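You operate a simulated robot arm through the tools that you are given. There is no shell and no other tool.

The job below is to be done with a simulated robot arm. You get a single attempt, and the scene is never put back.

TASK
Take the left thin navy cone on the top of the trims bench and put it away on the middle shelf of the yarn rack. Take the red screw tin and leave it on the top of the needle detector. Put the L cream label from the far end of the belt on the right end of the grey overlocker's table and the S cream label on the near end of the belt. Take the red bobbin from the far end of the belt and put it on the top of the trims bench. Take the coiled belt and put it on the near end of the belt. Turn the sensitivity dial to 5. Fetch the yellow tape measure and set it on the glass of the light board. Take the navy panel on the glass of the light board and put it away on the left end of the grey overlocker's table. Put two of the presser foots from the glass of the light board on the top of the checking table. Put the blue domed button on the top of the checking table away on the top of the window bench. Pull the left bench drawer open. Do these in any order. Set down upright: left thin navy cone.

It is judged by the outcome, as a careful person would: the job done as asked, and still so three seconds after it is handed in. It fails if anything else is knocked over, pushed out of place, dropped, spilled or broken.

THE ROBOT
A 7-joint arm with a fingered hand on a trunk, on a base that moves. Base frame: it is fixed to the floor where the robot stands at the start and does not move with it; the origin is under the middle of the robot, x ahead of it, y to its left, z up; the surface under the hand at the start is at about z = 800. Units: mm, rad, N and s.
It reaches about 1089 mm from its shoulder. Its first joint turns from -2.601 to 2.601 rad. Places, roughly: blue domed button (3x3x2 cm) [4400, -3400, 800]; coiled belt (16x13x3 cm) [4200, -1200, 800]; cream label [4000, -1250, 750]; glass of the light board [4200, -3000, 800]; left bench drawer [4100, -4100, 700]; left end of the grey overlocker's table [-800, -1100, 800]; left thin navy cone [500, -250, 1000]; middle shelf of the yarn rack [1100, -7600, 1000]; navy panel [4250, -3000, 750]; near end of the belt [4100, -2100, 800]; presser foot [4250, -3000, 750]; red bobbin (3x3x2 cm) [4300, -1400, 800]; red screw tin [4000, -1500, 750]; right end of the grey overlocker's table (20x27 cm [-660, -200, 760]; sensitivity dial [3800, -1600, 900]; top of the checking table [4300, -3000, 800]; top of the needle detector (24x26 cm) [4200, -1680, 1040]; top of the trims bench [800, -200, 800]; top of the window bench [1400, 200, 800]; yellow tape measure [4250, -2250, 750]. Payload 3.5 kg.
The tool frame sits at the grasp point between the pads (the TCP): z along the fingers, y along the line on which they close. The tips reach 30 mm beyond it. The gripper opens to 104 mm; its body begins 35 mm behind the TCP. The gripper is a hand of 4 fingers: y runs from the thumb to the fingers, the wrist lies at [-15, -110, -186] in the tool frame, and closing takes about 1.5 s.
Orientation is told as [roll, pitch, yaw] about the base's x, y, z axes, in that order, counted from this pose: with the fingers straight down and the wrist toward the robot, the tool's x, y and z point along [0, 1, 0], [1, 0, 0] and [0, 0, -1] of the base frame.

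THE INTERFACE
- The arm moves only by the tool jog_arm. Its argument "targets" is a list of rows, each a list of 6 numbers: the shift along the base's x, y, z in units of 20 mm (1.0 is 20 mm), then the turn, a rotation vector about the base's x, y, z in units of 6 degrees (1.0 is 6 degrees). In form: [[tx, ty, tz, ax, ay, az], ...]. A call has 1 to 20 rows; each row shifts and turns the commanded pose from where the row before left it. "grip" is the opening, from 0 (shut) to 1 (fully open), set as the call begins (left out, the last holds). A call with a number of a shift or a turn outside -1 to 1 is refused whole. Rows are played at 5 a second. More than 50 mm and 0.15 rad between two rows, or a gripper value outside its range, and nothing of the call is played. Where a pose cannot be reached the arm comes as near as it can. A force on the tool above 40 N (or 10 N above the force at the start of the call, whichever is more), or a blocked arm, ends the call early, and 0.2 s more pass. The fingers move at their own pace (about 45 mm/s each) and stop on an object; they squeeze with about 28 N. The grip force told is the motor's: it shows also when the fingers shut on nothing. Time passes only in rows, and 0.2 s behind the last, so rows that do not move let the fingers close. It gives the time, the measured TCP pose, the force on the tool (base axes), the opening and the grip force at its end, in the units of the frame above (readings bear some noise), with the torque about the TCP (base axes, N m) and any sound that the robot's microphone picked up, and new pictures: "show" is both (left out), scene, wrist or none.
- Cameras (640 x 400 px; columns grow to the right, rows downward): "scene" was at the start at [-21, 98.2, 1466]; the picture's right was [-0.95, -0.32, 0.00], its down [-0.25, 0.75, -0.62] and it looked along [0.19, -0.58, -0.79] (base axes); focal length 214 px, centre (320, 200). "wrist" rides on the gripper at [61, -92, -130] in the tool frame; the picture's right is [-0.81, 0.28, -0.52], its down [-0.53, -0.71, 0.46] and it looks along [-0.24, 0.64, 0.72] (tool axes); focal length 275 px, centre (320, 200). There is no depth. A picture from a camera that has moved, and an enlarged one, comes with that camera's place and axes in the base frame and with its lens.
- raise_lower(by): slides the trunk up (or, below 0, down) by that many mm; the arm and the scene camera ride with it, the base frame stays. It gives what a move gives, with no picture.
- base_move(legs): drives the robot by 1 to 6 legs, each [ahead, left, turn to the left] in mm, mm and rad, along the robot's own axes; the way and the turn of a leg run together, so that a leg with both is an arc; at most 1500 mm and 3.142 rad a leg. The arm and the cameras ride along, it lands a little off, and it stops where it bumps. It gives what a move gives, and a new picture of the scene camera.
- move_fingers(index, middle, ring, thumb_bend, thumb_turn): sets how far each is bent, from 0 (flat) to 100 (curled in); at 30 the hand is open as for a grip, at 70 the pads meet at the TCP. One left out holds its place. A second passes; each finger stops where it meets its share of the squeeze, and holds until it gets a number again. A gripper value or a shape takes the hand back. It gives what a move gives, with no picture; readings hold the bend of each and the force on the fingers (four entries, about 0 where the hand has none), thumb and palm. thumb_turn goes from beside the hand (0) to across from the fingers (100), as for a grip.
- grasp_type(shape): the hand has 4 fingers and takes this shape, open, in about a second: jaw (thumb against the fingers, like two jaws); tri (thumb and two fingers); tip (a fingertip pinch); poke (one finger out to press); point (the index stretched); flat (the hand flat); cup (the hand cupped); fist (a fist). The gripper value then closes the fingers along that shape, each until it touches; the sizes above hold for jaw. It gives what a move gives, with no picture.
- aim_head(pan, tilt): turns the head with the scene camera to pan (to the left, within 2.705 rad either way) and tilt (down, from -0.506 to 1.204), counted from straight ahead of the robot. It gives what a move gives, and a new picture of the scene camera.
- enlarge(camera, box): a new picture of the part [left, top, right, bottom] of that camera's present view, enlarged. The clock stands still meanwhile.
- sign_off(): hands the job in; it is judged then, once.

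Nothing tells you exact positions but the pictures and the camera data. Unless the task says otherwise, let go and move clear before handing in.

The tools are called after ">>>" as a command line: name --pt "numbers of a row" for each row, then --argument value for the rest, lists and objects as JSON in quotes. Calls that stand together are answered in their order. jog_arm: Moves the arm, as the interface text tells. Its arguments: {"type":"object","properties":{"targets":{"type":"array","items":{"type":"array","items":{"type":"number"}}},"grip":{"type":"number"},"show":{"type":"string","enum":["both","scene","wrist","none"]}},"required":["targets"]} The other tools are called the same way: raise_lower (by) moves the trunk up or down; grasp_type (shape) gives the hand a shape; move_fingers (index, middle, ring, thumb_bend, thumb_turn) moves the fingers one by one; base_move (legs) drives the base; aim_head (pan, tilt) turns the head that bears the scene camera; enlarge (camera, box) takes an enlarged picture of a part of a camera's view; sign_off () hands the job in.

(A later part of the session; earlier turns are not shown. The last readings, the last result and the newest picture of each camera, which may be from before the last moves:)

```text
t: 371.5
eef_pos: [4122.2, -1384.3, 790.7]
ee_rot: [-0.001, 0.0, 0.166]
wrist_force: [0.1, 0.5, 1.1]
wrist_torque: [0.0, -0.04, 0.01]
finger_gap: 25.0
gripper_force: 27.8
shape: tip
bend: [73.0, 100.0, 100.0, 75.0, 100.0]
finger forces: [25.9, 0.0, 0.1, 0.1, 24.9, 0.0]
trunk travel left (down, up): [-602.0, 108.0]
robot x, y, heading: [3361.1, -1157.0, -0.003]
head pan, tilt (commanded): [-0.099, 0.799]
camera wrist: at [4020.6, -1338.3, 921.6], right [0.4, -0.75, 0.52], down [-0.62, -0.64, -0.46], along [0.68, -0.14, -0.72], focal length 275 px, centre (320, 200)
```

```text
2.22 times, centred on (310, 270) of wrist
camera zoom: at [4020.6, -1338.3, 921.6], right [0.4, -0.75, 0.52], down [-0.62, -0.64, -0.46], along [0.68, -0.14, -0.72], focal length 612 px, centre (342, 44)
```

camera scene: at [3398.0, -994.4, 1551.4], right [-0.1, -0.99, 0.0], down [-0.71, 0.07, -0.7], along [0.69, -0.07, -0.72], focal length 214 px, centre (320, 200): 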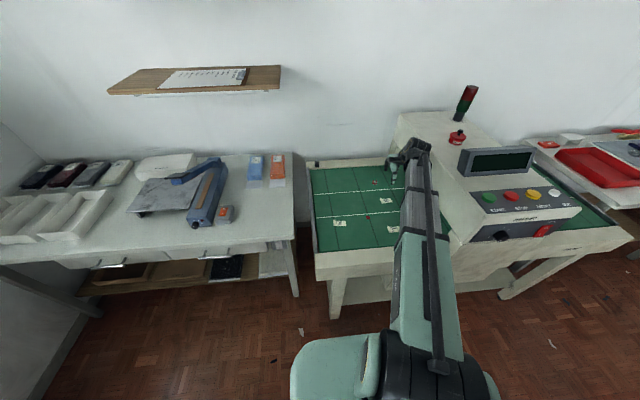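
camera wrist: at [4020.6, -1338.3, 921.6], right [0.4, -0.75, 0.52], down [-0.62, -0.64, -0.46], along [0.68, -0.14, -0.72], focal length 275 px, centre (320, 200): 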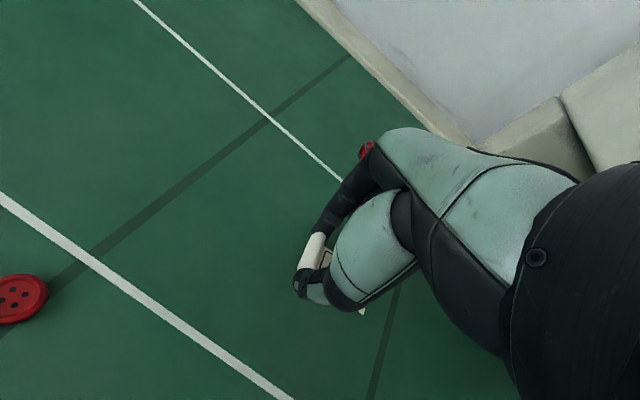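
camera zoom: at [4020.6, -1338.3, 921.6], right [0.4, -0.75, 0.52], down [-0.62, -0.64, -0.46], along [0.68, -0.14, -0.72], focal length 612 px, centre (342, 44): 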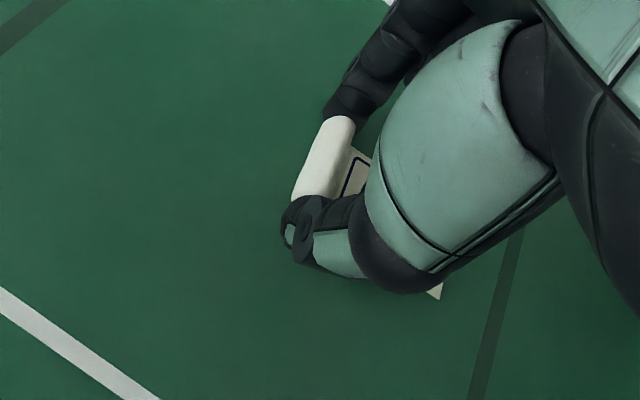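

S label pinched by its roll. Lifting high and carrying it over the detector to the near end.

>>> jog_arm --pt "0 0 0.5 0 0 0" --pt "0 0 1 0 0 0" --pt "0 0 1 0 0 0" --pt "0 0 1 0 0 0" --pt "0 0 1 0 0 0" --pt "0 0 1 0 0 0" --pt "0 0 1 0 0 0" --pt "0 0 1 0 0 0" --pt "0 0 1 0 0 0" --pt "0 0 1 0 0 0" --pt "0 0 1 0 0 0" --pt "0 0 1 0 0 0" --pt "0 0 1 0 0 0" --pt "0 0 1 0 0 0" --pt "0 0 1 0 0 0" --pt "0 0 1 0 0 0" --pt "0 0 1 0 0 0" --pt "0 0 1 0 0 0" --pt "0 0 1 0 0 0" --pt "0 0 1 0 0 0" --show "wrist"

>>> base_move --legs '[[0, -775, 0]]'

>>> jog_arm --pt "-0.8 0 -1 0 0 0" --pt "-0.8 0 -1 0 0 0" --pt "-0.8 0 -1 0 0 0" --pt "-0.8 0 -1 0 0 0" --pt "-0.8 0 -1 0 0 0" --pt "-0.8 0 -1 0 0 0" --pt "-0.8 0 -1 0 0 0" --pt "0 0 -1 0 0 0" --pt "0 0 -1 0 0 0" --pt "0 0 -1 0 0 0"

```text
t: 375.7
eef_pos: [4121.0, -1385.0, 1180.5]
ee_rot: [-0.003, -0.001, 0.166]
wrist_force: [0.3, 1.2, 0.4]
wrist_torque: [0.02, -0.01, 0.01]
finger_gap: 25.7
gripper_force: 27.8
shape: tip
bend: [73.0, 100.0, 100.0, 75.0, 100.0]
finger forces: [24.9, 0.0, 0.1, 0.1, 25.0, 0.0]
trunk travel left (down, up): [-602.0, 108.0]
robot x, y, heading: [3361.8, -1155.5, -0.005]
head pan, tilt (commanded): [-0.099, 0.799]
camera wrist: at [4020.8, -1340.1, 1311.5], right [0.4, -0.75, 0.52], down [-0.62, -0.64, -0.46], along [0.68, -0.13, -0.72], focal length 275 px, centre (320, 200)
```

wrist: 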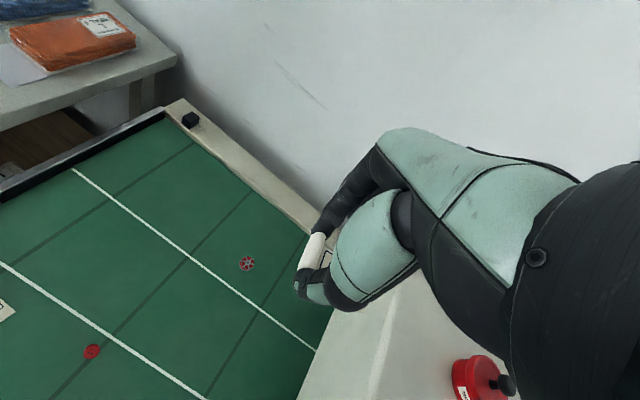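

```text
t: 379.9
eef_pos: [4109.5, -2176.1, 1180.3]
ee_rot: [-0.002, 0.0, 0.149]
wrist_force: [0.3, -0.7, -0.6]
wrist_torque: [0.01, -0.01, 0.01]
finger_gap: 25.4
gripper_force: 27.9
shape: tip
bend: [73.0, 100.0, 100.0, 75.0, 100.0]
finger forces: [25.1, 0.0, 0.1, 0.0, 25.0, 0.1]
trunk travel left (down, up): [-602.0, 108.0]
robot x, y, heading: [3351.4, -1932.8, -0.017]
head pan, tilt (commanded): [-0.099, 0.799]
camera scene: at [3392.6, -1772.7, 1551.4], right [-0.12, -0.99, 0.0], down [-0.71, 0.09, -0.7], along [0.69, -0.08, -0.72], focal length 214 px, centre (320, 200)
```

scene: 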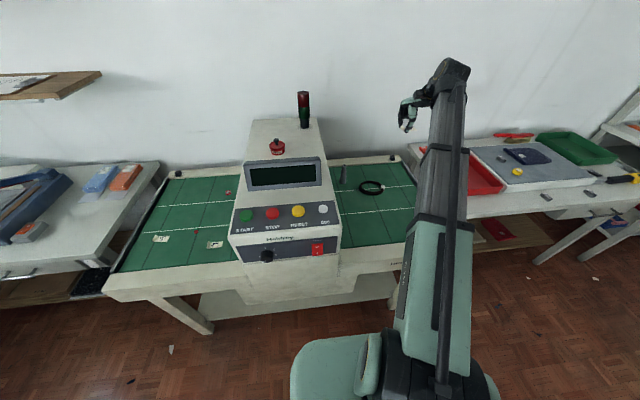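

```text
t: 382.1
eef_pos: [3997.7, -2176.6, 980.8]
ee_rot: [-0.001, -0.002, 0.149]
wrist_force: [-0.1, 0.6, 0.1]
wrist_torque: [-0.01, 0.0, 0.01]
finger_gap: 25.4
gripper_force: 28.2
shape: tip
bend: [73.0, 100.0, 100.0, 75.0, 100.0]
finger forces: [25.0, 0.1, 0.0, 0.0, 25.0, 0.0]
trunk travel left (down, up): [-602.0, 108.0]
robot x, y, heading: [3354.4, -1932.5, -0.018]
head pan, tilt (commanded): [-0.099, 0.799]
camera scene: at [3392.5, -1772.4, 1551.4], right [-0.12, -0.99, 0.0], down [-0.71, 0.08, -0.7], along [0.69, -0.08, -0.72], focal length 214 px, centre (320, 200)
camera wrist: at [3897.0, -2129.6, 1111.7], right [0.39, -0.76, 0.52], down [-0.63, -0.63, -0.46], along [0.67, -0.15, -0.72], focal length 275 px, centre (320, 200)
```

scene: 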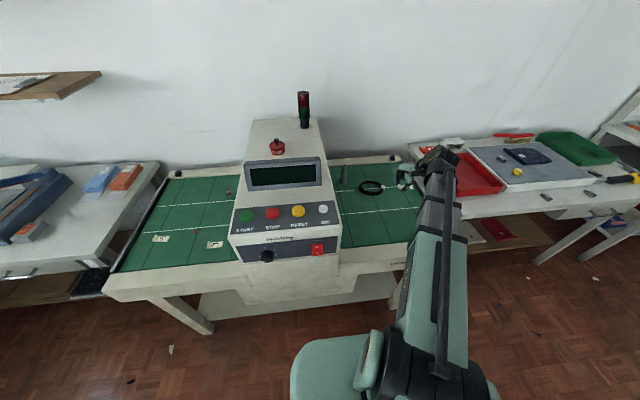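
wrist: 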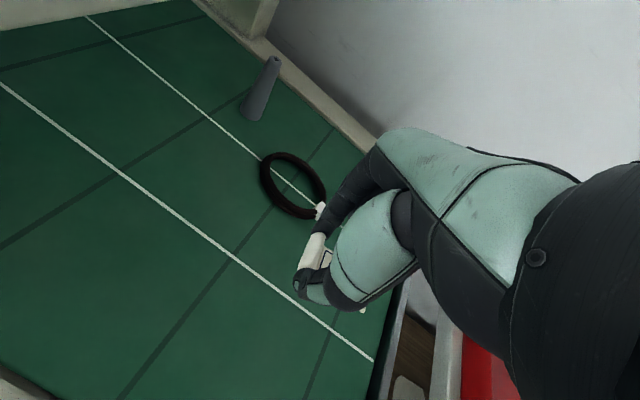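

>>> jog_arm --pt "0 0.5 -1 0 0 0" --pt "0 0.5 -1 0 0 0" --pt "0 0.5 -1 0 0 0" --pt "0 0.5 -1 0 0 0" --pt "0 0 -1 0 0 0" --pt "0 0 -1 0 0 0" --pt "0 0 -1 0 0 0" --pt "0 0 -1 0 0 0" --pt "0 0 -1 0 0 0" --show "wrist"

>>> jog_arm --pt "0 0 -0.15 0 0 0" --pt "0 0 -0.15 0 0 0" --show "none"

```text
t: 384.1
eef_pos: [3997.3, -2134.2, 801.8]
ee_rot: [-0.002, 0.0, 0.149]
wrist_force: [-0.8, 0.1, -0.6]
wrist_torque: [-0.02, 0.01, -0.02]
finger_gap: 25.3
gripper_force: 27.9
shape: tip
bend: [73.0, 100.0, 100.0, 75.0, 100.0]
finger forces: [25.0, 0.0, 0.1, 0.1, 25.0, 0.0]
trunk travel left (down, up): [-602.0, 108.0]
robot x, y, heading: [3358.1, -1934.2, -0.022]
head pan, tilt (commanded): [-0.099, 0.799]
camera wrist: at [3896.3, -2087.8, 931.6], right [0.39, -0.76, 0.52], down [-0.63, -0.63, -0.45], along [0.67, -0.15, -0.72], focal length 275 px, centre (320, 200)
```

wrist: 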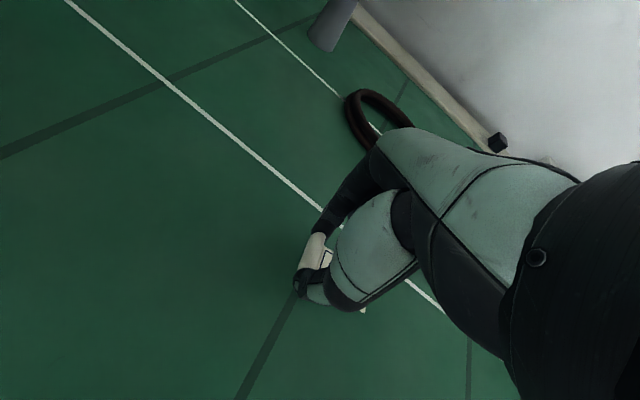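

```text
t: 384.7
eef_pos: [3996.6, -2137.1, 795.7]
ee_rot: [-0.001, 0.0, 0.147]
wrist_force: [-0.7, 0.7, -0.2]
wrist_torque: [-0.01, -0.01, 0.02]
finger_gap: 25.3
gripper_force: 27.3
shape: tip
bend: [73.0, 100.0, 100.0, 75.0, 100.0]
finger forces: [25.0, 0.0, 0.0, 0.1, 25.0, 0.0]
trunk travel left (down, up): [-602.0, 108.0]
robot x, y, heading: [3353.8, -1932.0, -0.019]
head pan, tilt (commanded): [-0.099, 0.799]
```

>>> jog_arm --pt "0 0 -0.12 0 0 0" --show "none"

>>> jog_arm --pt "0 0 -0.08 0 0 0" --show "none"

```text
t: 385.1
eef_pos: [3997.4, -2136.3, 793.4]
ee_rot: [-0.003, -0.003, 0.148]
wrist_force: [0.1, -0.4, 0.0]
wrist_torque: [0.02, 0.01, 0.02]
finger_gap: 25.4
gripper_force: 27.5
shape: tip
bend: [73.0, 100.0, 100.0, 75.0, 100.0]
finger forces: [25.0, 0.0, 0.1, 0.0, 25.1, 0.0]
trunk travel left (down, up): [-602.0, 108.0]
robot x, y, heading: [3355.5, -1934.5, -0.021]
head pan, tilt (commanded): [-0.099, 0.799]
```

```text
t: 385.5
eef_pos: [3997.4, -2135.7, 790.4]
ee_rot: [-0.001, 0.0, 0.145]
wrist_force: [0.6, 0.6, 3.3]
wrist_torque: [0.03, -0.05, 0.01]
finger_gap: 25.1
gripper_force: 27.8
shape: tip
bend: [73.0, 100.0, 100.0, 75.0, 100.0]
finger forces: [27.6, 0.0, 0.0, 0.0, 26.2, 0.1]
trunk travel left (down, up): [-602.0, 108.0]
robot x, y, heading: [3354.8, -1932.6, -0.022]
head pan, tilt (commanded): [-0.099, 0.799]
```

Contact. Releasing the S label and lifting.

>>> jog_arm --pt "0 0 0 0 0 0" --pt "0 0 0 0 0 0" --pt "0 0 0 0 0 0" --pt "0 0 0 0 0 0" --pt "0 0 0 0 0 0" --grip 0.62 --show "none"

>>> jog_arm --pt "0 0 0.5 0 0 0" --pt "0 0 1 0 0 0" --pt "0 0 1 0 0 0" --pt "0 0 1 0 0 0" --pt "0 0 1 0 0 0" --pt "0 0 1 0 0 0" --pt "0 0 1 0 0 0" --show "wrist"

```text
t: 386.7
eef_pos: [3996.3, -2135.9, 790.2]
ee_rot: [-0.001, 0.0, 0.15]
wrist_force: [-1.4, 0.2, 2.4]
wrist_torque: [0.01, -0.07, 0.01]
finger_gap: 62.9
gripper_force: 0.0
shape: tip
bend: [30.0, 98.0, 99.0, 64.0, 100.0]
finger forces: [1.6, 0.1, 0.1, 0.1, 0.0, 0.1]
trunk travel left (down, up): [-602.0, 108.0]
robot x, y, heading: [3354.2, -1933.3, -0.019]
head pan, tilt (commanded): [-0.099, 0.799]
```

```text
t: 388.3
eef_pos: [3998.0, -2134.3, 920.6]
ee_rot: [-0.003, 0.001, 0.149]
wrist_force: [0.0, -0.4, -0.2]
wrist_torque: [0.02, -0.01, 0.01]
finger_gap: 64.4
gripper_force: 0.0
shape: tip
bend: [30.0, 98.0, 99.0, 64.0, 100.0]
finger forces: [0.0, 0.1, 0.0, 0.0, 0.0, 0.0]
trunk travel left (down, up): [-602.0, 108.0]
robot x, y, heading: [3351.3, -1935.3, -0.018]
head pan, tilt (commanded): [-0.099, 0.799]
camera wrist: at [3897.8, -2087.5, 1051.0], right [0.39, -0.76, 0.52], down [-0.63, -0.63, -0.46], along [0.67, -0.15, -0.72], focal length 275 px, centre (320, 200)
```

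wrist: 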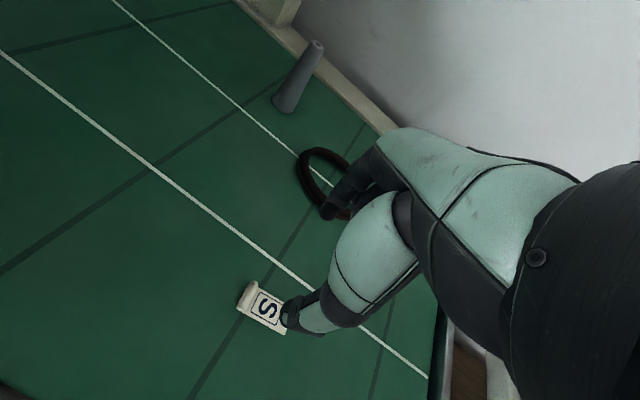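

S label placed. Now I need to plan the long carries; I'll look behind at the routes to the trims bench, window bench and overlocker.

>>> aim_head --pan 2.2 --tilt 0.45

>>> aim_head --pan 2.7 --tilt 0.5

```text
t: 390.4
eef_pos: [3999.1, -2134.4, 919.9]
ee_rot: [-0.003, -0.001, 0.148]
wrist_force: [0.2, -0.6, 0.1]
wrist_torque: [0.02, 0.01, 0.03]
finger_gap: 64.0
gripper_force: 0.0
shape: tip
bend: [30.0, 98.0, 99.0, 64.0, 100.0]
finger forces: [0.1, 0.1, 0.1, 0.0, 0.1, 0.0]
trunk travel left (down, up): [-602.0, 108.0]
robot x, y, heading: [3352.8, -1933.3, -0.023]
head pan, tilt (commanded): [2.201, 0.45]
camera scene: at [3259.7, -1687.5, 1581.8], right [0.82, 0.57, 0.0], down [0.25, -0.36, -0.9], along [-0.52, 0.74, -0.44], focal length 214 px, centre (320, 200)
```

scene: 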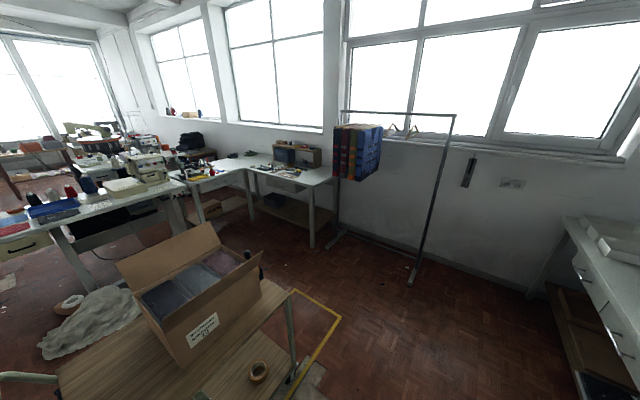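

```text
t: 391.4
eef_pos: [3997.6, -2133.3, 919.7]
ee_rot: [-0.001, 0.0, 0.149]
wrist_force: [-0.3, -0.1, 0.3]
wrist_torque: [-0.01, -0.03, 0.02]
finger_gap: 64.4
gripper_force: 0.0
shape: tip
bend: [30.0, 98.0, 99.0, 64.0, 100.0]
finger forces: [0.0, 0.1, 0.0, 0.1, 0.0, 0.1]
trunk travel left (down, up): [-602.0, 108.0]
robot x, y, heading: [3354.7, -1932.9, -0.023]
head pan, tilt (commanded): [2.7, 0.499]
camera scene: at [3230.9, -1722.3, 1577.3], right [0.45, 0.9, 0.0], down [0.43, -0.21, -0.88], along [-0.79, 0.39, -0.48], focal length 214 px, centre (320, 200)
```

scene: 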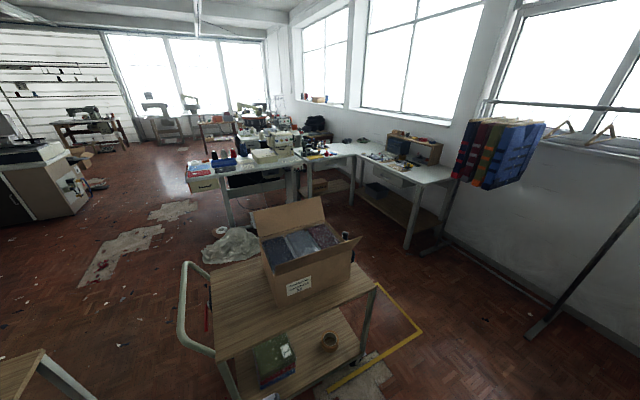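

I can reach the window bench and trims bench from the open floor around (1450, -850). First the red bobbin: raising the hand over the detector and driving back to the far end.

>>> jog_arm --pt "0 0 1 0 0 -0.7" --pt "0 0 1 0 0 -0.6" --pt "0 0 1 0 0 0" --pt "0 0 1 0 0 0" --pt "0 0 1 0 0 0" --pt "0 0 1 0 0 0" --pt "0 0 1 0 0 0" --pt "0 0 1 0 0 0" --pt "0 0 1 0 0 0" --pt "0 0 1 0 0 0" --pt "0 0 1 0 0 0" --pt "0 0 1 0 0 0" --pt "0 0 1 0 0 0" --show "none"

>>> base_move --legs '[[10, 740, 0.022]]'

>>> jog_arm --pt "0.95 0.1 0 0 0 0" --pt "0.95 0.1 0 0 0 0" --pt "0.95 0.1 0 0 0 0" --pt "0.95 0.1 -0.5 0 0 0" --pt "0.95 0.1 -0.9 0 0 0" --pt "0.95 0 -0.9 0 0 0" --pt "0.95 0 -0.9 0 0 0" --pt "0.95 0 -0.9 0 0 0" --pt "0.95 0 -0.9 0 0 0" --pt "0.95 0 -0.9 0 0 0" --pt "0.95 0 -0.9 0 0 0" --pt "0.95 0 -0.9 0 0 0" --pt "0.95 0 -0.9 0 0 0"

```text
t: 394.2
eef_pos: [3998.6, -2135.5, 1181.2]
ee_rot: [-0.001, -0.001, 0.013]
wrist_force: [-0.1, 0.4, -0.3]
wrist_torque: [-0.01, -0.02, -0.02]
finger_gap: 64.1
gripper_force: 0.0
shape: tip
bend: [30.0, 98.0, 99.0, 64.0, 100.0]
finger forces: [0.1, 0.0, 0.0, 0.0, 0.0, 0.0]
trunk travel left (down, up): [-602.0, 108.0]
robot x, y, heading: [3355.5, -1931.0, -0.017]
head pan, tilt (commanded): [2.7, 0.499]
```

```text
t: 398.2
eef_pos: [4017.2, -1380.4, 1180.3]
ee_rot: [-0.002, 0.0, 0.037]
wrist_force: [-0.2, 0.4, 0.8]
wrist_torque: [0.01, 0.05, 0.01]
finger_gap: 64.0
gripper_force: 0.1
shape: tip
bend: [30.0, 98.0, 99.0, 64.0, 100.0]
finger forces: [0.1, 0.0, 0.1, 0.0, 0.1, 0.0]
trunk travel left (down, up): [-602.0, 108.0]
robot x, y, heading: [3367.5, -1194.0, 0.009]
head pan, tilt (commanded): [2.7, 0.499]
camera scene: at [3240.0, -985.9, 1577.3], right [0.42, 0.91, 0.0], down [0.43, -0.2, -0.88], along [-0.8, 0.37, -0.48], focal length 214 px, centre (320, 200)
```

scene: 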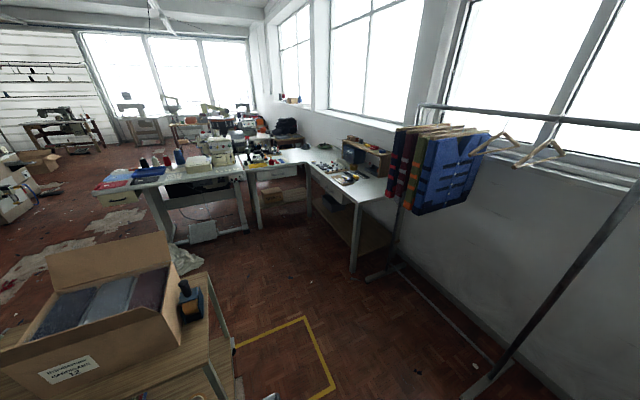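

```text
t: 401.0
eef_pos: [4263.5, -1369.6, 1008.1]
ee_rot: [-0.002, -0.002, 0.037]
wrist_force: [-0.1, 0.3, -0.3]
wrist_torque: [-0.04, -0.02, 0.02]
finger_gap: 64.1
gripper_force: 0.1
shape: tip
bend: [29.0, 98.0, 99.0, 64.0, 100.0]
finger forces: [0.0, 0.1, 0.0, 0.1, 0.0, 0.0]
trunk travel left (down, up): [-602.0, 108.0]
robot x, y, heading: [3370.1, -1192.8, 0.005]
head pan, tilt (commanded): [2.7, 0.499]
camera scene: at [3240.4, -986.2, 1577.4], right [0.42, 0.91, 0.0], down [0.43, -0.2, -0.88], along [-0.8, 0.37, -0.48], focal length 214 px, centre (320, 200)
camera wrist: at [4169.7, -1312.2, 1137.3], right [0.3, -0.8, 0.52], down [-0.69, -0.56, -0.46], along [0.65, -0.22, -0.72], focal length 275 px, centre (320, 200)
```

scene: 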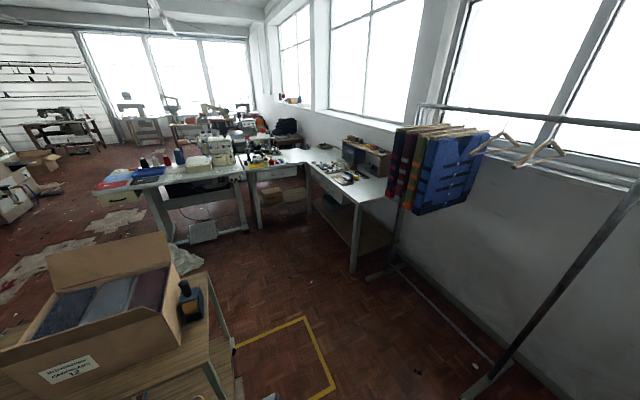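
wrist: 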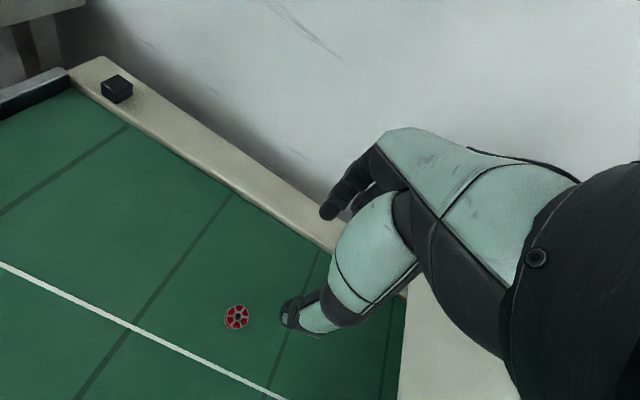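

Bobbin at about (4262, -1386). Descending over it.

>>> jog_arm --pt "0 -0.1 -1 0 0 -0.35" --pt "0 -0.1 -1 0 0 0" --pt "0 -0.1 -1 0 0 0" --pt "-0.03 -0.1 -1 0 0 0" --pt "-0.03 -0.1 -1 0 0 0" --pt "0 -0.1 -1 0 0 0" --pt "0 -0.1 -1 0 0 0" --pt "0 -0.1 -1 0 0 0" --pt "0 0 -1 0 0 0" --grip 0.65 --show "wrist"

```text
t: 403.0
eef_pos: [4263.6, -1387.2, 828.4]
ee_rot: [-0.003, 0.0, 0.001]
wrist_force: [-0.3, 0.5, -0.1]
wrist_torque: [-0.02, -0.03, 0.0]
finger_gap: 67.1
gripper_force: 0.1
shape: tip
bend: [29.0, 98.0, 99.0, 62.0, 100.0]
finger forces: [0.0, 0.1, 0.1, 0.0, 0.0, 0.0]
trunk travel left (down, up): [-602.0, 108.0]
robot x, y, heading: [3369.5, -1193.9, 0.009]
head pan, tilt (commanded): [2.7, 0.499]
camera wrist: at [4171.6, -1325.4, 958.7], right [0.28, -0.81, 0.52], down [-0.71, -0.53, -0.46], along [0.65, -0.24, -0.72], focal length 275 px, centre (320, 200)
```

wrist: 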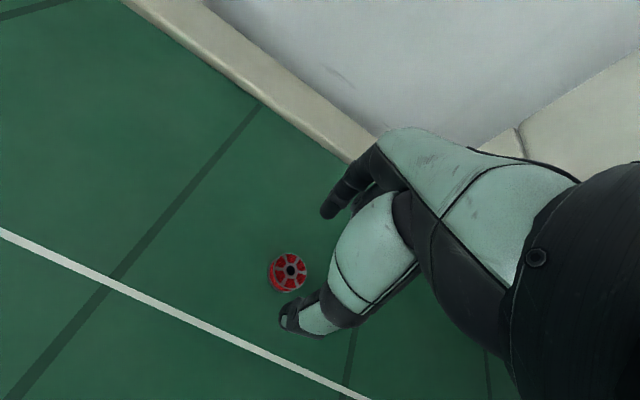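

Perfectly aligned. Lowering and pinching.

>>> jog_arm --pt "0 0 -0.9 0 0 0" --pt "0 0 -0.8 0 0 0" --show "none"

>>> jog_arm --pt "0 0 -0.05 0 0 0" --pt "0 0 0 0 0 0" --pt "0 0 0 0 0 0" --pt "0 0 0 0 0 0" --pt "0 0 0 0 0 0" --pt "0 0 0 0 0 0" --pt "0 0 0 0 0 0" --grip 0 --show "wrist"

```text
t: 403.6
eef_pos: [4263.9, -1386.8, 794.0]
ee_rot: [-0.002, -0.003, 0.0]
wrist_force: [0.1, -0.3, 0.5]
wrist_torque: [-0.04, -0.02, -0.01]
finger_gap: 67.3
gripper_force: 0.0
shape: tip
bend: [29.0, 98.0, 99.0, 62.0, 100.0]
finger forces: [0.1, 0.0, 0.0, 0.0, 0.0, 0.0]
trunk travel left (down, up): [-602.0, 108.0]
robot x, y, heading: [3367.4, -1193.9, 0.005]
head pan, tilt (commanded): [2.7, 0.499]
```

```text
t: 405.2
eef_pos: [4264.6, -1386.0, 792.5]
ee_rot: [-0.001, 0.0, -0.001]
wrist_force: [0.2, 0.2, -0.2]
wrist_torque: [-0.02, 0.01, 0.0]
finger_gap: 21.8
gripper_force: 28.5
shape: tip
bend: [73.0, 100.0, 100.0, 75.0, 100.0]
finger forces: [25.0, 0.0, 0.0, 0.0, 25.0, 0.0]
trunk travel left (down, up): [-602.0, 108.0]
robot x, y, heading: [3367.6, -1195.9, 0.006]
head pan, tilt (commanded): [2.7, 0.499]
camera wrist: at [4171.9, -1325.6, 923.6], right [0.28, -0.81, 0.52], down [-0.71, -0.53, -0.46], along [0.65, -0.24, -0.72], focal length 275 px, centre (320, 200)
```

wrist: 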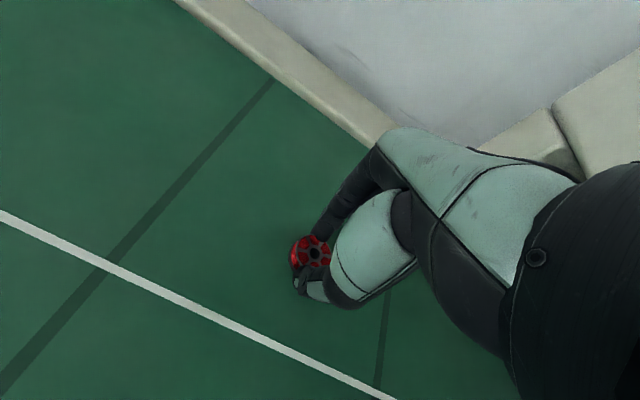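

Bobbin held. Lifting, retracting the arm, and driving through the open floor toward the window and trims benches.

>>> jog_arm --pt "0 0 1 0 0 0" --pt "0 0 1 0 0 0" --pt "0 0 1 0 0 0" --pt "0 0 1 0 0 0" --pt "0 0 1 0 0 0" --pt "0 0 1 0 0 0" --pt "0 0 1 0 0 0" --pt "0 0 1 0 0 0" --pt "0 0 1 0 0 0" --pt "0 0 1 0 0 0" --pt "0 0 1 0 0 0" --pt "0 0 1 0 0 0" --pt "0 0 1 0 0 0" --pt "0 0 1 0 0 0" --pt "0 0 1 0 0 0" --pt "0 0 1 0 0 0" --show "none"

>>> jog_arm --pt "-0.99 0 0 0 0 0" --pt "-0.99 0 0 0 0 0" --pt "-0.99 0 0 0 0 0" --pt "-0.99 0 0 0 0 0" --pt "-0.99 0 0 0 0 0" --pt "-0.99 -0.4 0 0 0 0" --pt "-0.99 -0.4 0 0 0 0" --pt "-0.99 -0.4 0 0 0 0" --pt "-0.99 -0.4 0 0 0 0" --pt "-0.99 -0.4 0 0 0 0" --pt "-0.99 -0.4 0 0 0 0" --pt "-0.99 -0.4 0 0 0 0" --pt "-0.99 -0.4 0 0 0 0" --pt "-0.99 -0.4 0 0 0 0" --pt "-0.99 -0.4 0 0 0 0" --pt "-0.99 -0.4 0 0 0 0" --pt "-0.99 -0.4 0 0 0 0" --pt "-0.99 -0.4 0 0 0 0" --show "wrist"

>>> base_move --legs '[[0, 500, 0], [-1300, 0, 0]]'

```text
t: 408.6
eef_pos: [4264.0, -1385.0, 1113.2]
ee_rot: [-0.001, 0.001, -0.002]
wrist_force: [0.0, 0.7, -0.9]
wrist_torque: [0.02, 0.0, 0.02]
finger_gap: 21.8
gripper_force: 28.4
shape: tip
bend: [73.0, 100.0, 100.0, 75.0, 100.0]
finger forces: [25.0, 0.0, 0.0, 0.0, 25.0, 0.0]
trunk travel left (down, up): [-602.0, 108.0]
robot x, y, heading: [3366.0, -1194.9, 0.001]
head pan, tilt (commanded): [2.7, 0.499]
```

```text
t: 412.4
eef_pos: [3907.2, -1492.1, 1114.7]
ee_rot: [-0.001, 0.001, -0.001]
wrist_force: [-0.6, 0.4, 0.4]
wrist_torque: [0.01, 0.02, 0.0]
finger_gap: 22.0
gripper_force: 28.0
shape: tip
bend: [73.0, 100.0, 100.0, 75.0, 100.0]
finger forces: [25.1, 0.0, 0.0, 0.0, 25.2, 0.0]
trunk travel left (down, up): [-602.0, 108.0]
robot x, y, heading: [3370.3, -1197.0, 0.008]
head pan, tilt (commanded): [2.7, 0.499]
camera wrist: at [3814.8, -1430.2, 1244.8], right [0.28, -0.81, 0.52], down [-0.71, -0.53, -0.46], along [0.65, -0.24, -0.72], focal length 275 px, centre (320, 200)
```

wrist: 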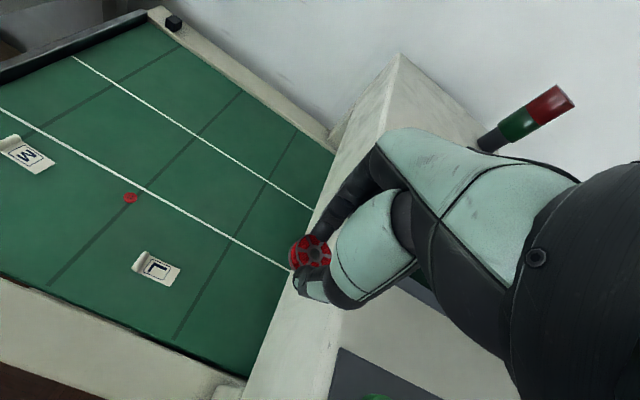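

```text
t: 421.3
eef_pos: [2636.5, -1012.0, 1115.1]
ee_rot: [-0.002, -0.001, 0.027]
wrist_force: [0.4, -0.2, -0.4]
wrist_torque: [-0.01, 0.01, -0.03]
finger_gap: 21.8
gripper_force: 27.8
shape: tip
bend: [73.0, 100.0, 100.0, 75.0, 100.0]
finger forces: [25.1, 0.0, 0.0, 0.0, 25.1, 0.0]
trunk travel left (down, up): [-602.0, 108.0]
robot x, y, heading: [2090.9, -727.1, 0.032]
head pan, tilt (commanded): [2.7, 0.499]
camera scene: at [1957.6, -525.0, 1577.3], right [0.4, 0.92, 0.0], down [0.44, -0.19, -0.88], along [-0.81, 0.35, -0.48], focal length 214 px, centre (320, 200)
```

scene: 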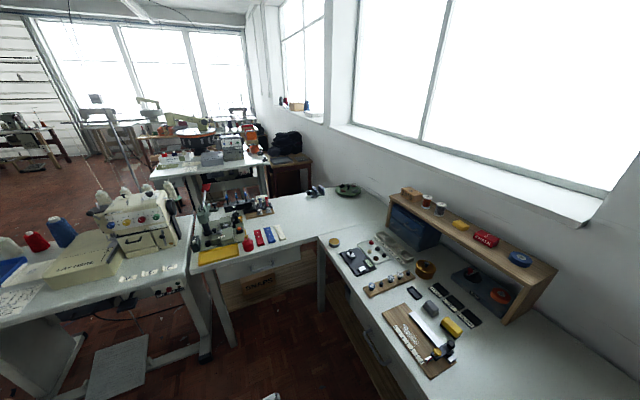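

Great view of both benches from behind. There's a free spot on the trims bench near (880, -180). I'll back up a bit more, turn to face it.

>>> base_move --legs '[[-440, 0, 0], [0, 0, 1.55], [0, 0, 1.56]]'

>>> aim_head --pan -0.2 --tilt 0.6

```text
t: 431.7
eef_pos: [1098.4, -483.5, 1114.5]
ee_rot: [-0.001, 0.001, -3.07]
wrist_force: [-0.7, -1.0, 0.1]
wrist_torque: [-0.01, 0.01, 0.0]
finger_gap: 21.6
gripper_force: 28.0
shape: tip
bend: [73.0, 100.0, 100.0, 75.0, 100.0]
finger forces: [24.6, 0.0, 0.0, 0.0, 24.7, 0.0]
trunk travel left (down, up): [-602.0, 108.0]
robot x, y, heading: [1656.8, -741.4, -3.068]
head pan, tilt (commanded): [2.7, 0.499]
camera scene: at [1799.5, -942.9, 1577.3], right [-0.36, -0.93, 0.0], down [-0.45, 0.17, -0.88], along [0.82, -0.31, -0.48], focal length 214 px, centre (320, 200)
```

scene: 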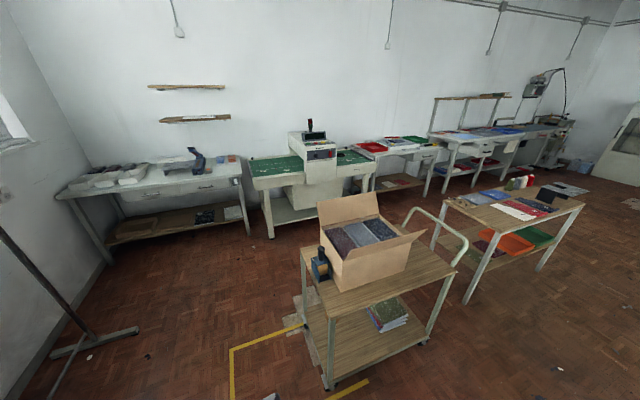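

```text
t: 434.2
eef_pos: [1098.3, -484.4, 1114.1]
ee_rot: [-0.001, 0.0, -3.072]
wrist_force: [-0.1, 0.2, -0.9]
wrist_torque: [-0.04, -0.02, 0.0]
finger_gap: 21.3
gripper_force: 27.5
shape: tip
bend: [73.0, 100.0, 100.0, 75.0, 100.0]
finger forces: [24.5, 0.0, 0.0, 0.0, 24.6, 0.0]
trunk travel left (down, up): [-602.0, 108.0]
robot x, y, heading: [1658.2, -742.6, -3.06]
head pan, tilt (commanded): [-0.201, 0.6]
camera scene: at [1626.9, -899.2, 1568.2], right [0.12, 0.99, 0.0], down [0.56, -0.07, -0.83], along [-0.82, 0.1, -0.56], focal length 214 px, centre (320, 200)
```

scene: 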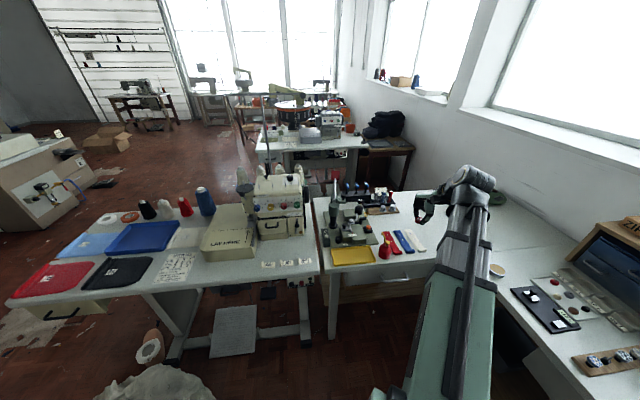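

Shifting right and slightly forward so the hand comes over the free part of the trims bench.

>>> base_move --legs '[[100, 245, -0.078]]'

>>> jog_arm --pt "-0.9 0 -0.5 0 0 0" --pt "-0.9 0 -0.5 0 0 0" --pt "-0.9 0 -0.5 0 0 0" --pt "-0.9 0 -0.5 0 0 0" --pt "-0.9 0 -0.5 0 0 0" --pt "-0.9 0 -0.5 0 0 0"

```text
t: 436.1
eef_pos: [1028.2, -696.5, 1114.4]
ee_rot: [-0.002, -0.001, 3.132]
wrist_force: [-0.5, -0.4, 0.4]
wrist_torque: [0.0, -0.02, 0.06]
finger_gap: 21.5
gripper_force: 28.3
shape: tip
bend: [73.0, 100.0, 100.0, 75.0, 100.0]
finger forces: [24.7, 0.0, 0.0, 0.0, 24.6, 0.0]
trunk travel left (down, up): [-602.0, 108.0]
robot x, y, heading: [1565.9, -998.3, 3.14]
head pan, tilt (commanded): [-0.201, 0.6]
camera scene: at [1524.1, -1151.5, 1568.2], right [0.2, 0.98, 0.0], down [0.55, -0.11, -0.83], along [-0.81, 0.17, -0.56], focal length 214 px, centre (320, 200)
```

scene: 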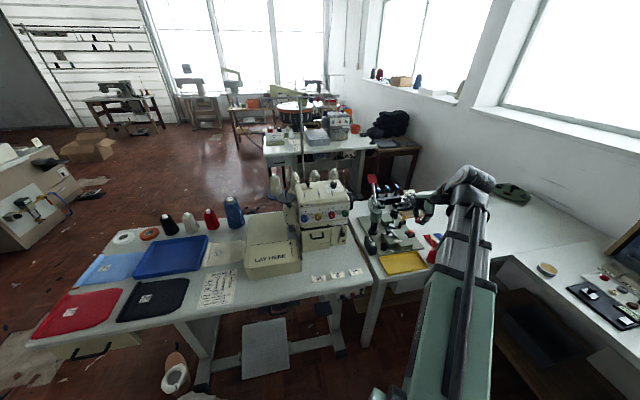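

```text
t: 437.5
eef_pos: [921.5, -695.4, 1054.3]
ee_rot: [-0.002, -0.001, 3.132]
wrist_force: [-0.7, 0.1, -0.2]
wrist_torque: [-0.03, -0.01, -0.02]
finger_gap: 21.6
gripper_force: 28.0
shape: tip
bend: [73.0, 100.0, 100.0, 75.0, 100.0]
finger forces: [24.7, 0.1, 0.0, 0.0, 24.7, 0.1]
trunk travel left (down, up): [-602.0, 108.0]
robot x, y, heading: [1563.1, -997.9, 3.137]
head pan, tilt (commanded): [-0.201, 0.6]
camera scene: at [1524.2, -1150.8, 1568.3], right [0.2, 0.98, 0.0], down [0.55, -0.11, -0.82], along [-0.81, 0.17, -0.57], focal length 214 px, centre (320, 200)
camera wrist: at [1012.0, -758.0, 1184.9], right [-0.27, 0.81, 0.52], down [0.72, 0.53, -0.46], along [-0.64, 0.25, -0.72], focal length 275 px, centre (320, 200)
```

scene: 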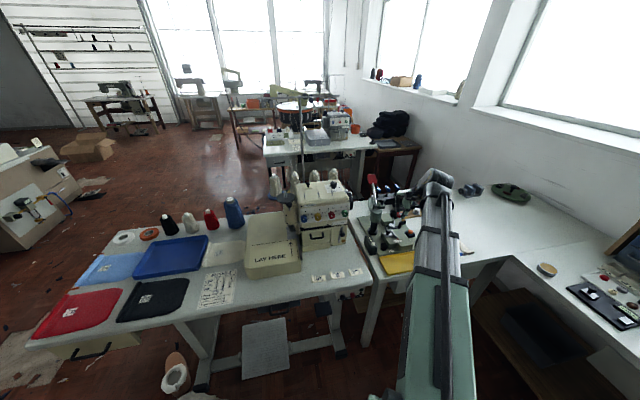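
wrist: 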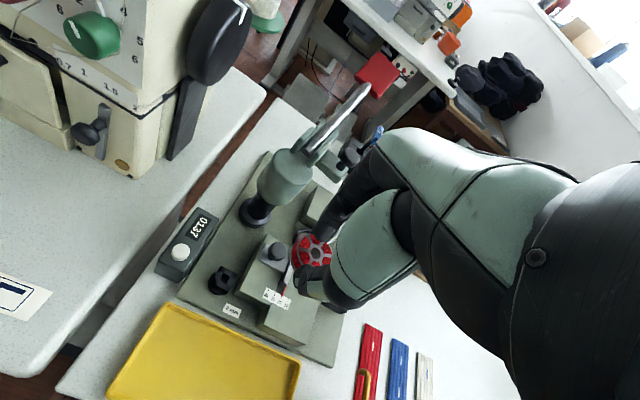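

I moved the wrong way (left). No contact happened; I'll raise the hand and back away before correcting.

>>> jog_arm --pt "0.2 0 1 0 0 0" --pt "0.5 0 1 0 0 0" --pt "0.9 0 1 0 0 0" --pt "0.9 0 0.5 0 0 0" --pt "0.9 0 0 0 0 0" --pt "0.9 0 0 0 0 0" --pt "0.9 0 0 0 0 0"

```text
t: 439.1
eef_pos: [1026.4, -695.6, 1123.2]
ee_rot: [-0.004, -0.003, 3.135]
wrist_force: [-0.5, -0.2, -0.1]
wrist_torque: [0.0, 0.0, -0.01]
finger_gap: 21.3
gripper_force: 27.6
shape: tip
bend: [73.0, 100.0, 100.0, 75.0, 100.0]
finger forces: [24.7, 0.0, 0.1, 0.0, 24.7, 0.0]
trunk travel left (down, up): [-602.0, 108.0]
robot x, y, heading: [1568.0, -998.0, 3.141]
head pan, tilt (commanded): [-0.201, 0.6]
camera scene: at [1524.5, -1150.9, 1568.3], right [0.2, 0.98, 0.0], down [0.55, -0.11, -0.83], along [-0.81, 0.17, -0.56], focal length 214 px, centre (320, 200)
camera wrist: at [1117.1, -757.9, 1253.4], right [-0.27, 0.81, 0.52], down [0.72, 0.53, -0.46], along [-0.64, 0.25, -0.72], focal length 275 px, centre (320, 200)
```

scene: 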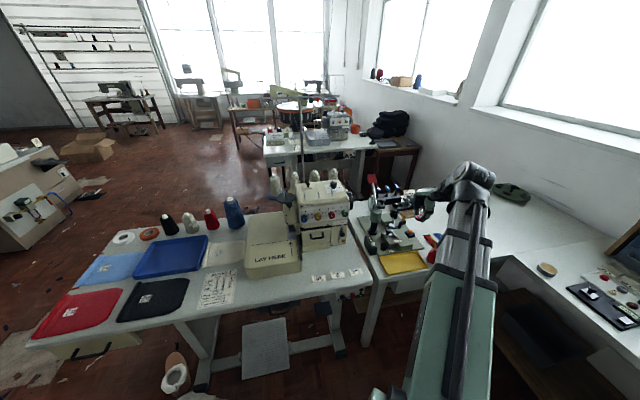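
wrist: 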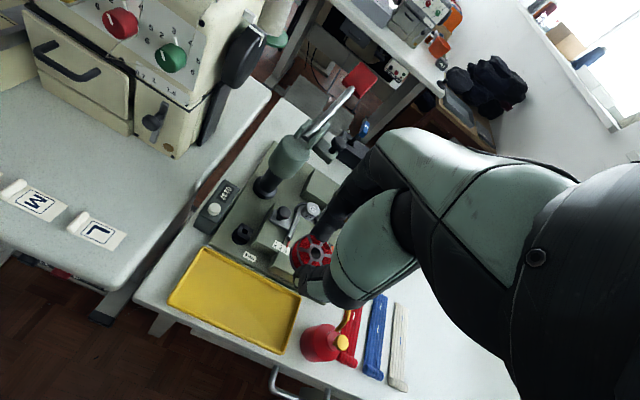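

>>> base_move --legs '[[0, -495, 0]]'

>>> jog_arm --pt "0 0 0 0 0 0"

```text
t: 442.0
eef_pos: [1024.8, -207.9, 1121.7]
ee_rot: [0.0, -0.001, 3.138]
wrist_force: [0.5, 0.5, 0.4]
wrist_torque: [0.0, -0.01, -0.01]
finger_gap: 21.7
gripper_force: 27.9
shape: tip
bend: [73.0, 100.0, 100.0, 75.0, 100.0]
finger forces: [24.7, 0.0, 0.1, 0.1, 24.8, 0.1]
trunk travel left (down, up): [-602.0, 108.0]
robot x, y, heading: [1565.8, -509.6, -3.139]
head pan, tilt (commanded): [-0.201, 0.6]
camera scene: at [1524.9, -660.7, 1568.3], right [0.2, 0.98, 0.0], down [0.55, -0.11, -0.83], along [-0.81, 0.16, -0.56], focal length 214 px, centre (320, 200)
```

scene: 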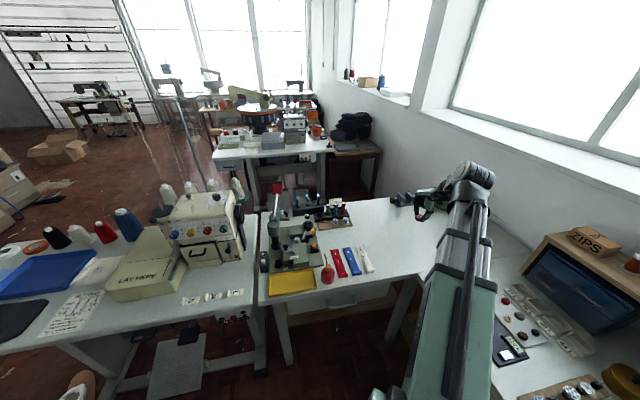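

```text
t: 442.4
eef_pos: [1024.9, -208.1, 1122.6]
ee_rot: [-0.002, -0.001, 3.138]
wrist_force: [-0.8, 0.3, -0.3]
wrist_torque: [-0.02, 0.04, -0.02]
finger_gap: 21.6
gripper_force: 28.0
shape: tip
bend: [73.0, 100.0, 100.0, 75.0, 100.0]
finger forces: [24.7, 0.0, 0.1, 0.0, 24.8, 0.0]
trunk travel left (down, up): [-602.0, 108.0]
robot x, y, heading: [1564.0, -506.8, -3.142]
head pan, tilt (commanded): [-0.201, 0.6]
camera scene: at [1524.9, -661.2, 1568.2], right [0.2, 0.98, 0.0], down [0.55, -0.11, -0.83], along [-0.81, 0.16, -0.56], focal length 214 px, centre (320, 200)
camera wrist: at [1115.2, -270.1, 1253.3], right [-0.27, 0.81, 0.52], down [0.71, 0.53, -0.46], along [-0.64, 0.25, -0.72], focal length 275 px, centre (320, 200)
```

scene: 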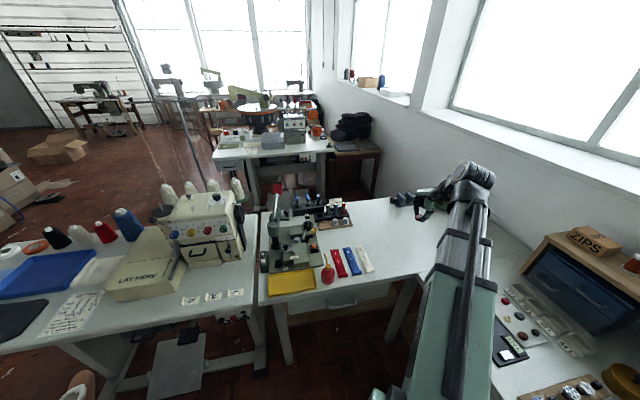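
wrist: 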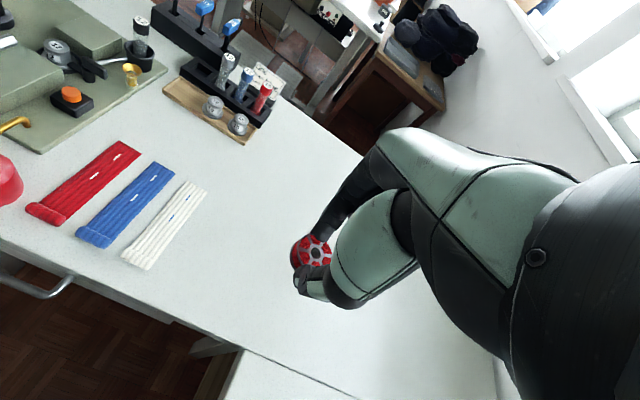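

The spot ahead is clear of the swatches and spools. Lowering the bobbin there.

>>> jog_arm --pt "-0.52 0.06 -0.93 0 0 0" --pt "-0.52 0.06 -0.93 0 0 0" --pt "-0.52 0.06 -0.93 0 0 0" --pt "-0.52 0.06 -0.93 0 0 0" --pt "-0.52 0.06 -0.93 0 0 0" --pt "-0.52 0.06 -0.93 0 0 0" --pt "-0.52 0.06 -0.93 0 0 0" --pt "-0.52 0.06 -0.93 0 0 0" --pt "-0.52 0.06 -0.93 0 0 0" --pt "-0.52 0.06 -0.93 0 0 0" --pt "-0.52 0.06 -0.93 0 0 0" --pt "-0.52 0.06 -0.93 0 0 0" --pt "-0.52 0.06 -0.93 0 0 0" --pt "-0.52 0.06 -0.93 0 0 0" --show "wrist"

>>> jog_arm --pt "0 0 -0.4 0 0 0" --pt "0 0 -0.3 0 0 0" --show "none"

```text
t: 445.4
eef_pos: [876.4, -191.1, 861.2]
ee_rot: [-0.001, 0.0, 3.137]
wrist_force: [-0.2, -0.7, -0.3]
wrist_torque: [-0.01, -0.02, -0.03]
finger_gap: 21.4
gripper_force: 28.0
shape: tip
bend: [73.0, 100.0, 100.0, 75.0, 100.0]
finger forces: [24.7, 0.0, 0.0, 0.1, 24.7, 0.1]
trunk travel left (down, up): [-602.0, 108.0]
robot x, y, heading: [1567.3, -510.4, -3.141]
head pan, tilt (commanded): [-0.201, 0.6]
camera wrist: at [967.9, -254.0, 992.4], right [-0.27, 0.81, 0.52], down [0.71, 0.53, -0.46], along [-0.64, 0.25, -0.72], focal length 275 px, centre (320, 200)
```

wrist: 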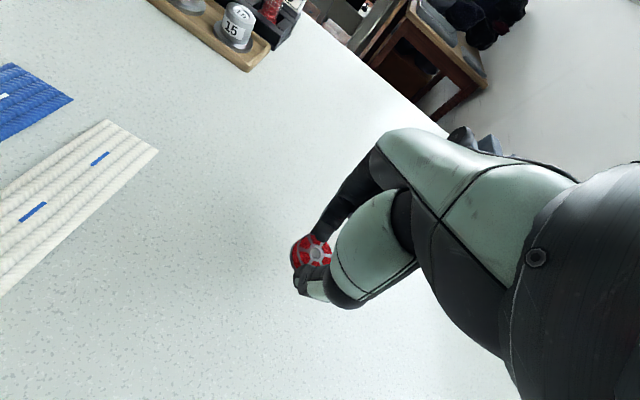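

```text
t: 446.0
eef_pos: [878.1, -190.7, 847.9]
ee_rot: [-0.001, 0.001, 3.138]
wrist_force: [0.7, -1.1, -0.8]
wrist_torque: [0.0, 0.01, 0.02]
finger_gap: 21.3
gripper_force: 28.3
shape: tip
bend: [73.0, 100.0, 100.0, 75.0, 100.0]
finger forces: [24.7, 0.0, 0.0, 0.0, 24.7, 0.1]
trunk travel left (down, up): [-602.0, 108.0]
robot x, y, heading: [1565.5, -509.1, -3.138]
head pan, tilt (commanded): [-0.201, 0.6]
```

>>> jog_arm --pt "0 0 -0.2 0 0 0" --show "none"

>>> jog_arm --pt "0 0 -0.12 0 0 0" --show "none"

>>> jog_arm --pt "0 0 -0.1 0 0 0" --show "none"

```text
t: 446.4
eef_pos: [878.6, -190.4, 843.9]
ee_rot: [-0.001, 0.001, 3.139]
wrist_force: [0.5, -0.5, -0.6]
wrist_torque: [0.01, -0.01, 0.02]
finger_gap: 21.5
gripper_force: 28.0
shape: tip
bend: [73.0, 100.0, 100.0, 75.0, 100.0]
finger forces: [24.7, 0.0, 0.1, 0.0, 24.6, 0.0]
trunk travel left (down, up): [-602.0, 108.0]
robot x, y, heading: [1565.1, -505.9, -3.132]
head pan, tilt (commanded): [-0.201, 0.6]
```

```text
t: 446.8
eef_pos: [877.6, -192.1, 842.4]
ee_rot: [-0.002, -0.001, 3.138]
wrist_force: [0.5, 0.1, 0.1]
wrist_torque: [-0.01, 0.02, 0.02]
finger_gap: 21.7
gripper_force: 28.1
shape: tip
bend: [73.0, 100.0, 100.0, 75.0, 100.0]
finger forces: [24.7, 0.0, 0.1, 0.0, 24.6, 0.0]
trunk travel left (down, up): [-602.0, 108.0]
robot x, y, heading: [1563.7, -504.9, -3.137]
head pan, tilt (commanded): [-0.201, 0.6]
```

```text
t: 447.2
eef_pos: [879.7, -190.1, 840.9]
ee_rot: [-0.003, 0.001, 3.139]
wrist_force: [-0.2, -0.6, 0.9]
wrist_torque: [0.03, -0.02, 0.0]
finger_gap: 21.6
gripper_force: 28.5
shape: tip
bend: [73.0, 100.0, 100.0, 75.0, 100.0]
finger forces: [24.7, 0.0, 0.0, 0.1, 24.7, 0.0]
trunk travel left (down, up): [-602.0, 108.0]
robot x, y, heading: [1564.1, -507.5, -3.141]
head pan, tilt (commanded): [-0.201, 0.6]
```

>>> jog_arm --pt "0 0 -0.1 0 0 0" --show "none"

>>> jog_arm --pt "0 0 -0.08 0 0 0" --show "none"

```text
t: 447.6
eef_pos: [879.1, -192.4, 838.0]
ee_rot: [-0.002, 0.0, 3.139]
wrist_force: [-0.1, 0.6, 1.3]
wrist_torque: [0.01, 0.0, -0.01]
finger_gap: 21.5
gripper_force: 28.1
shape: tip
bend: [73.0, 100.0, 100.0, 75.0, 100.0]
finger forces: [24.7, 0.0, 0.0, 0.0, 24.6, 0.1]
trunk travel left (down, up): [-602.0, 108.0]
robot x, y, heading: [1564.7, -505.9, -3.141]
head pan, tilt (commanded): [-0.201, 0.6]
```

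```text
t: 448.0
eef_pos: [878.2, -191.8, 837.4]
ee_rot: [-0.001, 0.0, 3.138]
wrist_force: [0.5, 1.0, -0.8]
wrist_torque: [-0.01, -0.01, -0.02]
finger_gap: 21.6
gripper_force: 28.3
shape: tip
bend: [73.0, 100.0, 100.0, 75.0, 100.0]
finger forces: [24.7, 0.1, 0.1, 0.0, 24.8, 0.0]
trunk travel left (down, up): [-602.0, 108.0]
robot x, y, heading: [1564.2, -507.2, -3.143]
head pan, tilt (commanded): [-0.201, 0.6]
```

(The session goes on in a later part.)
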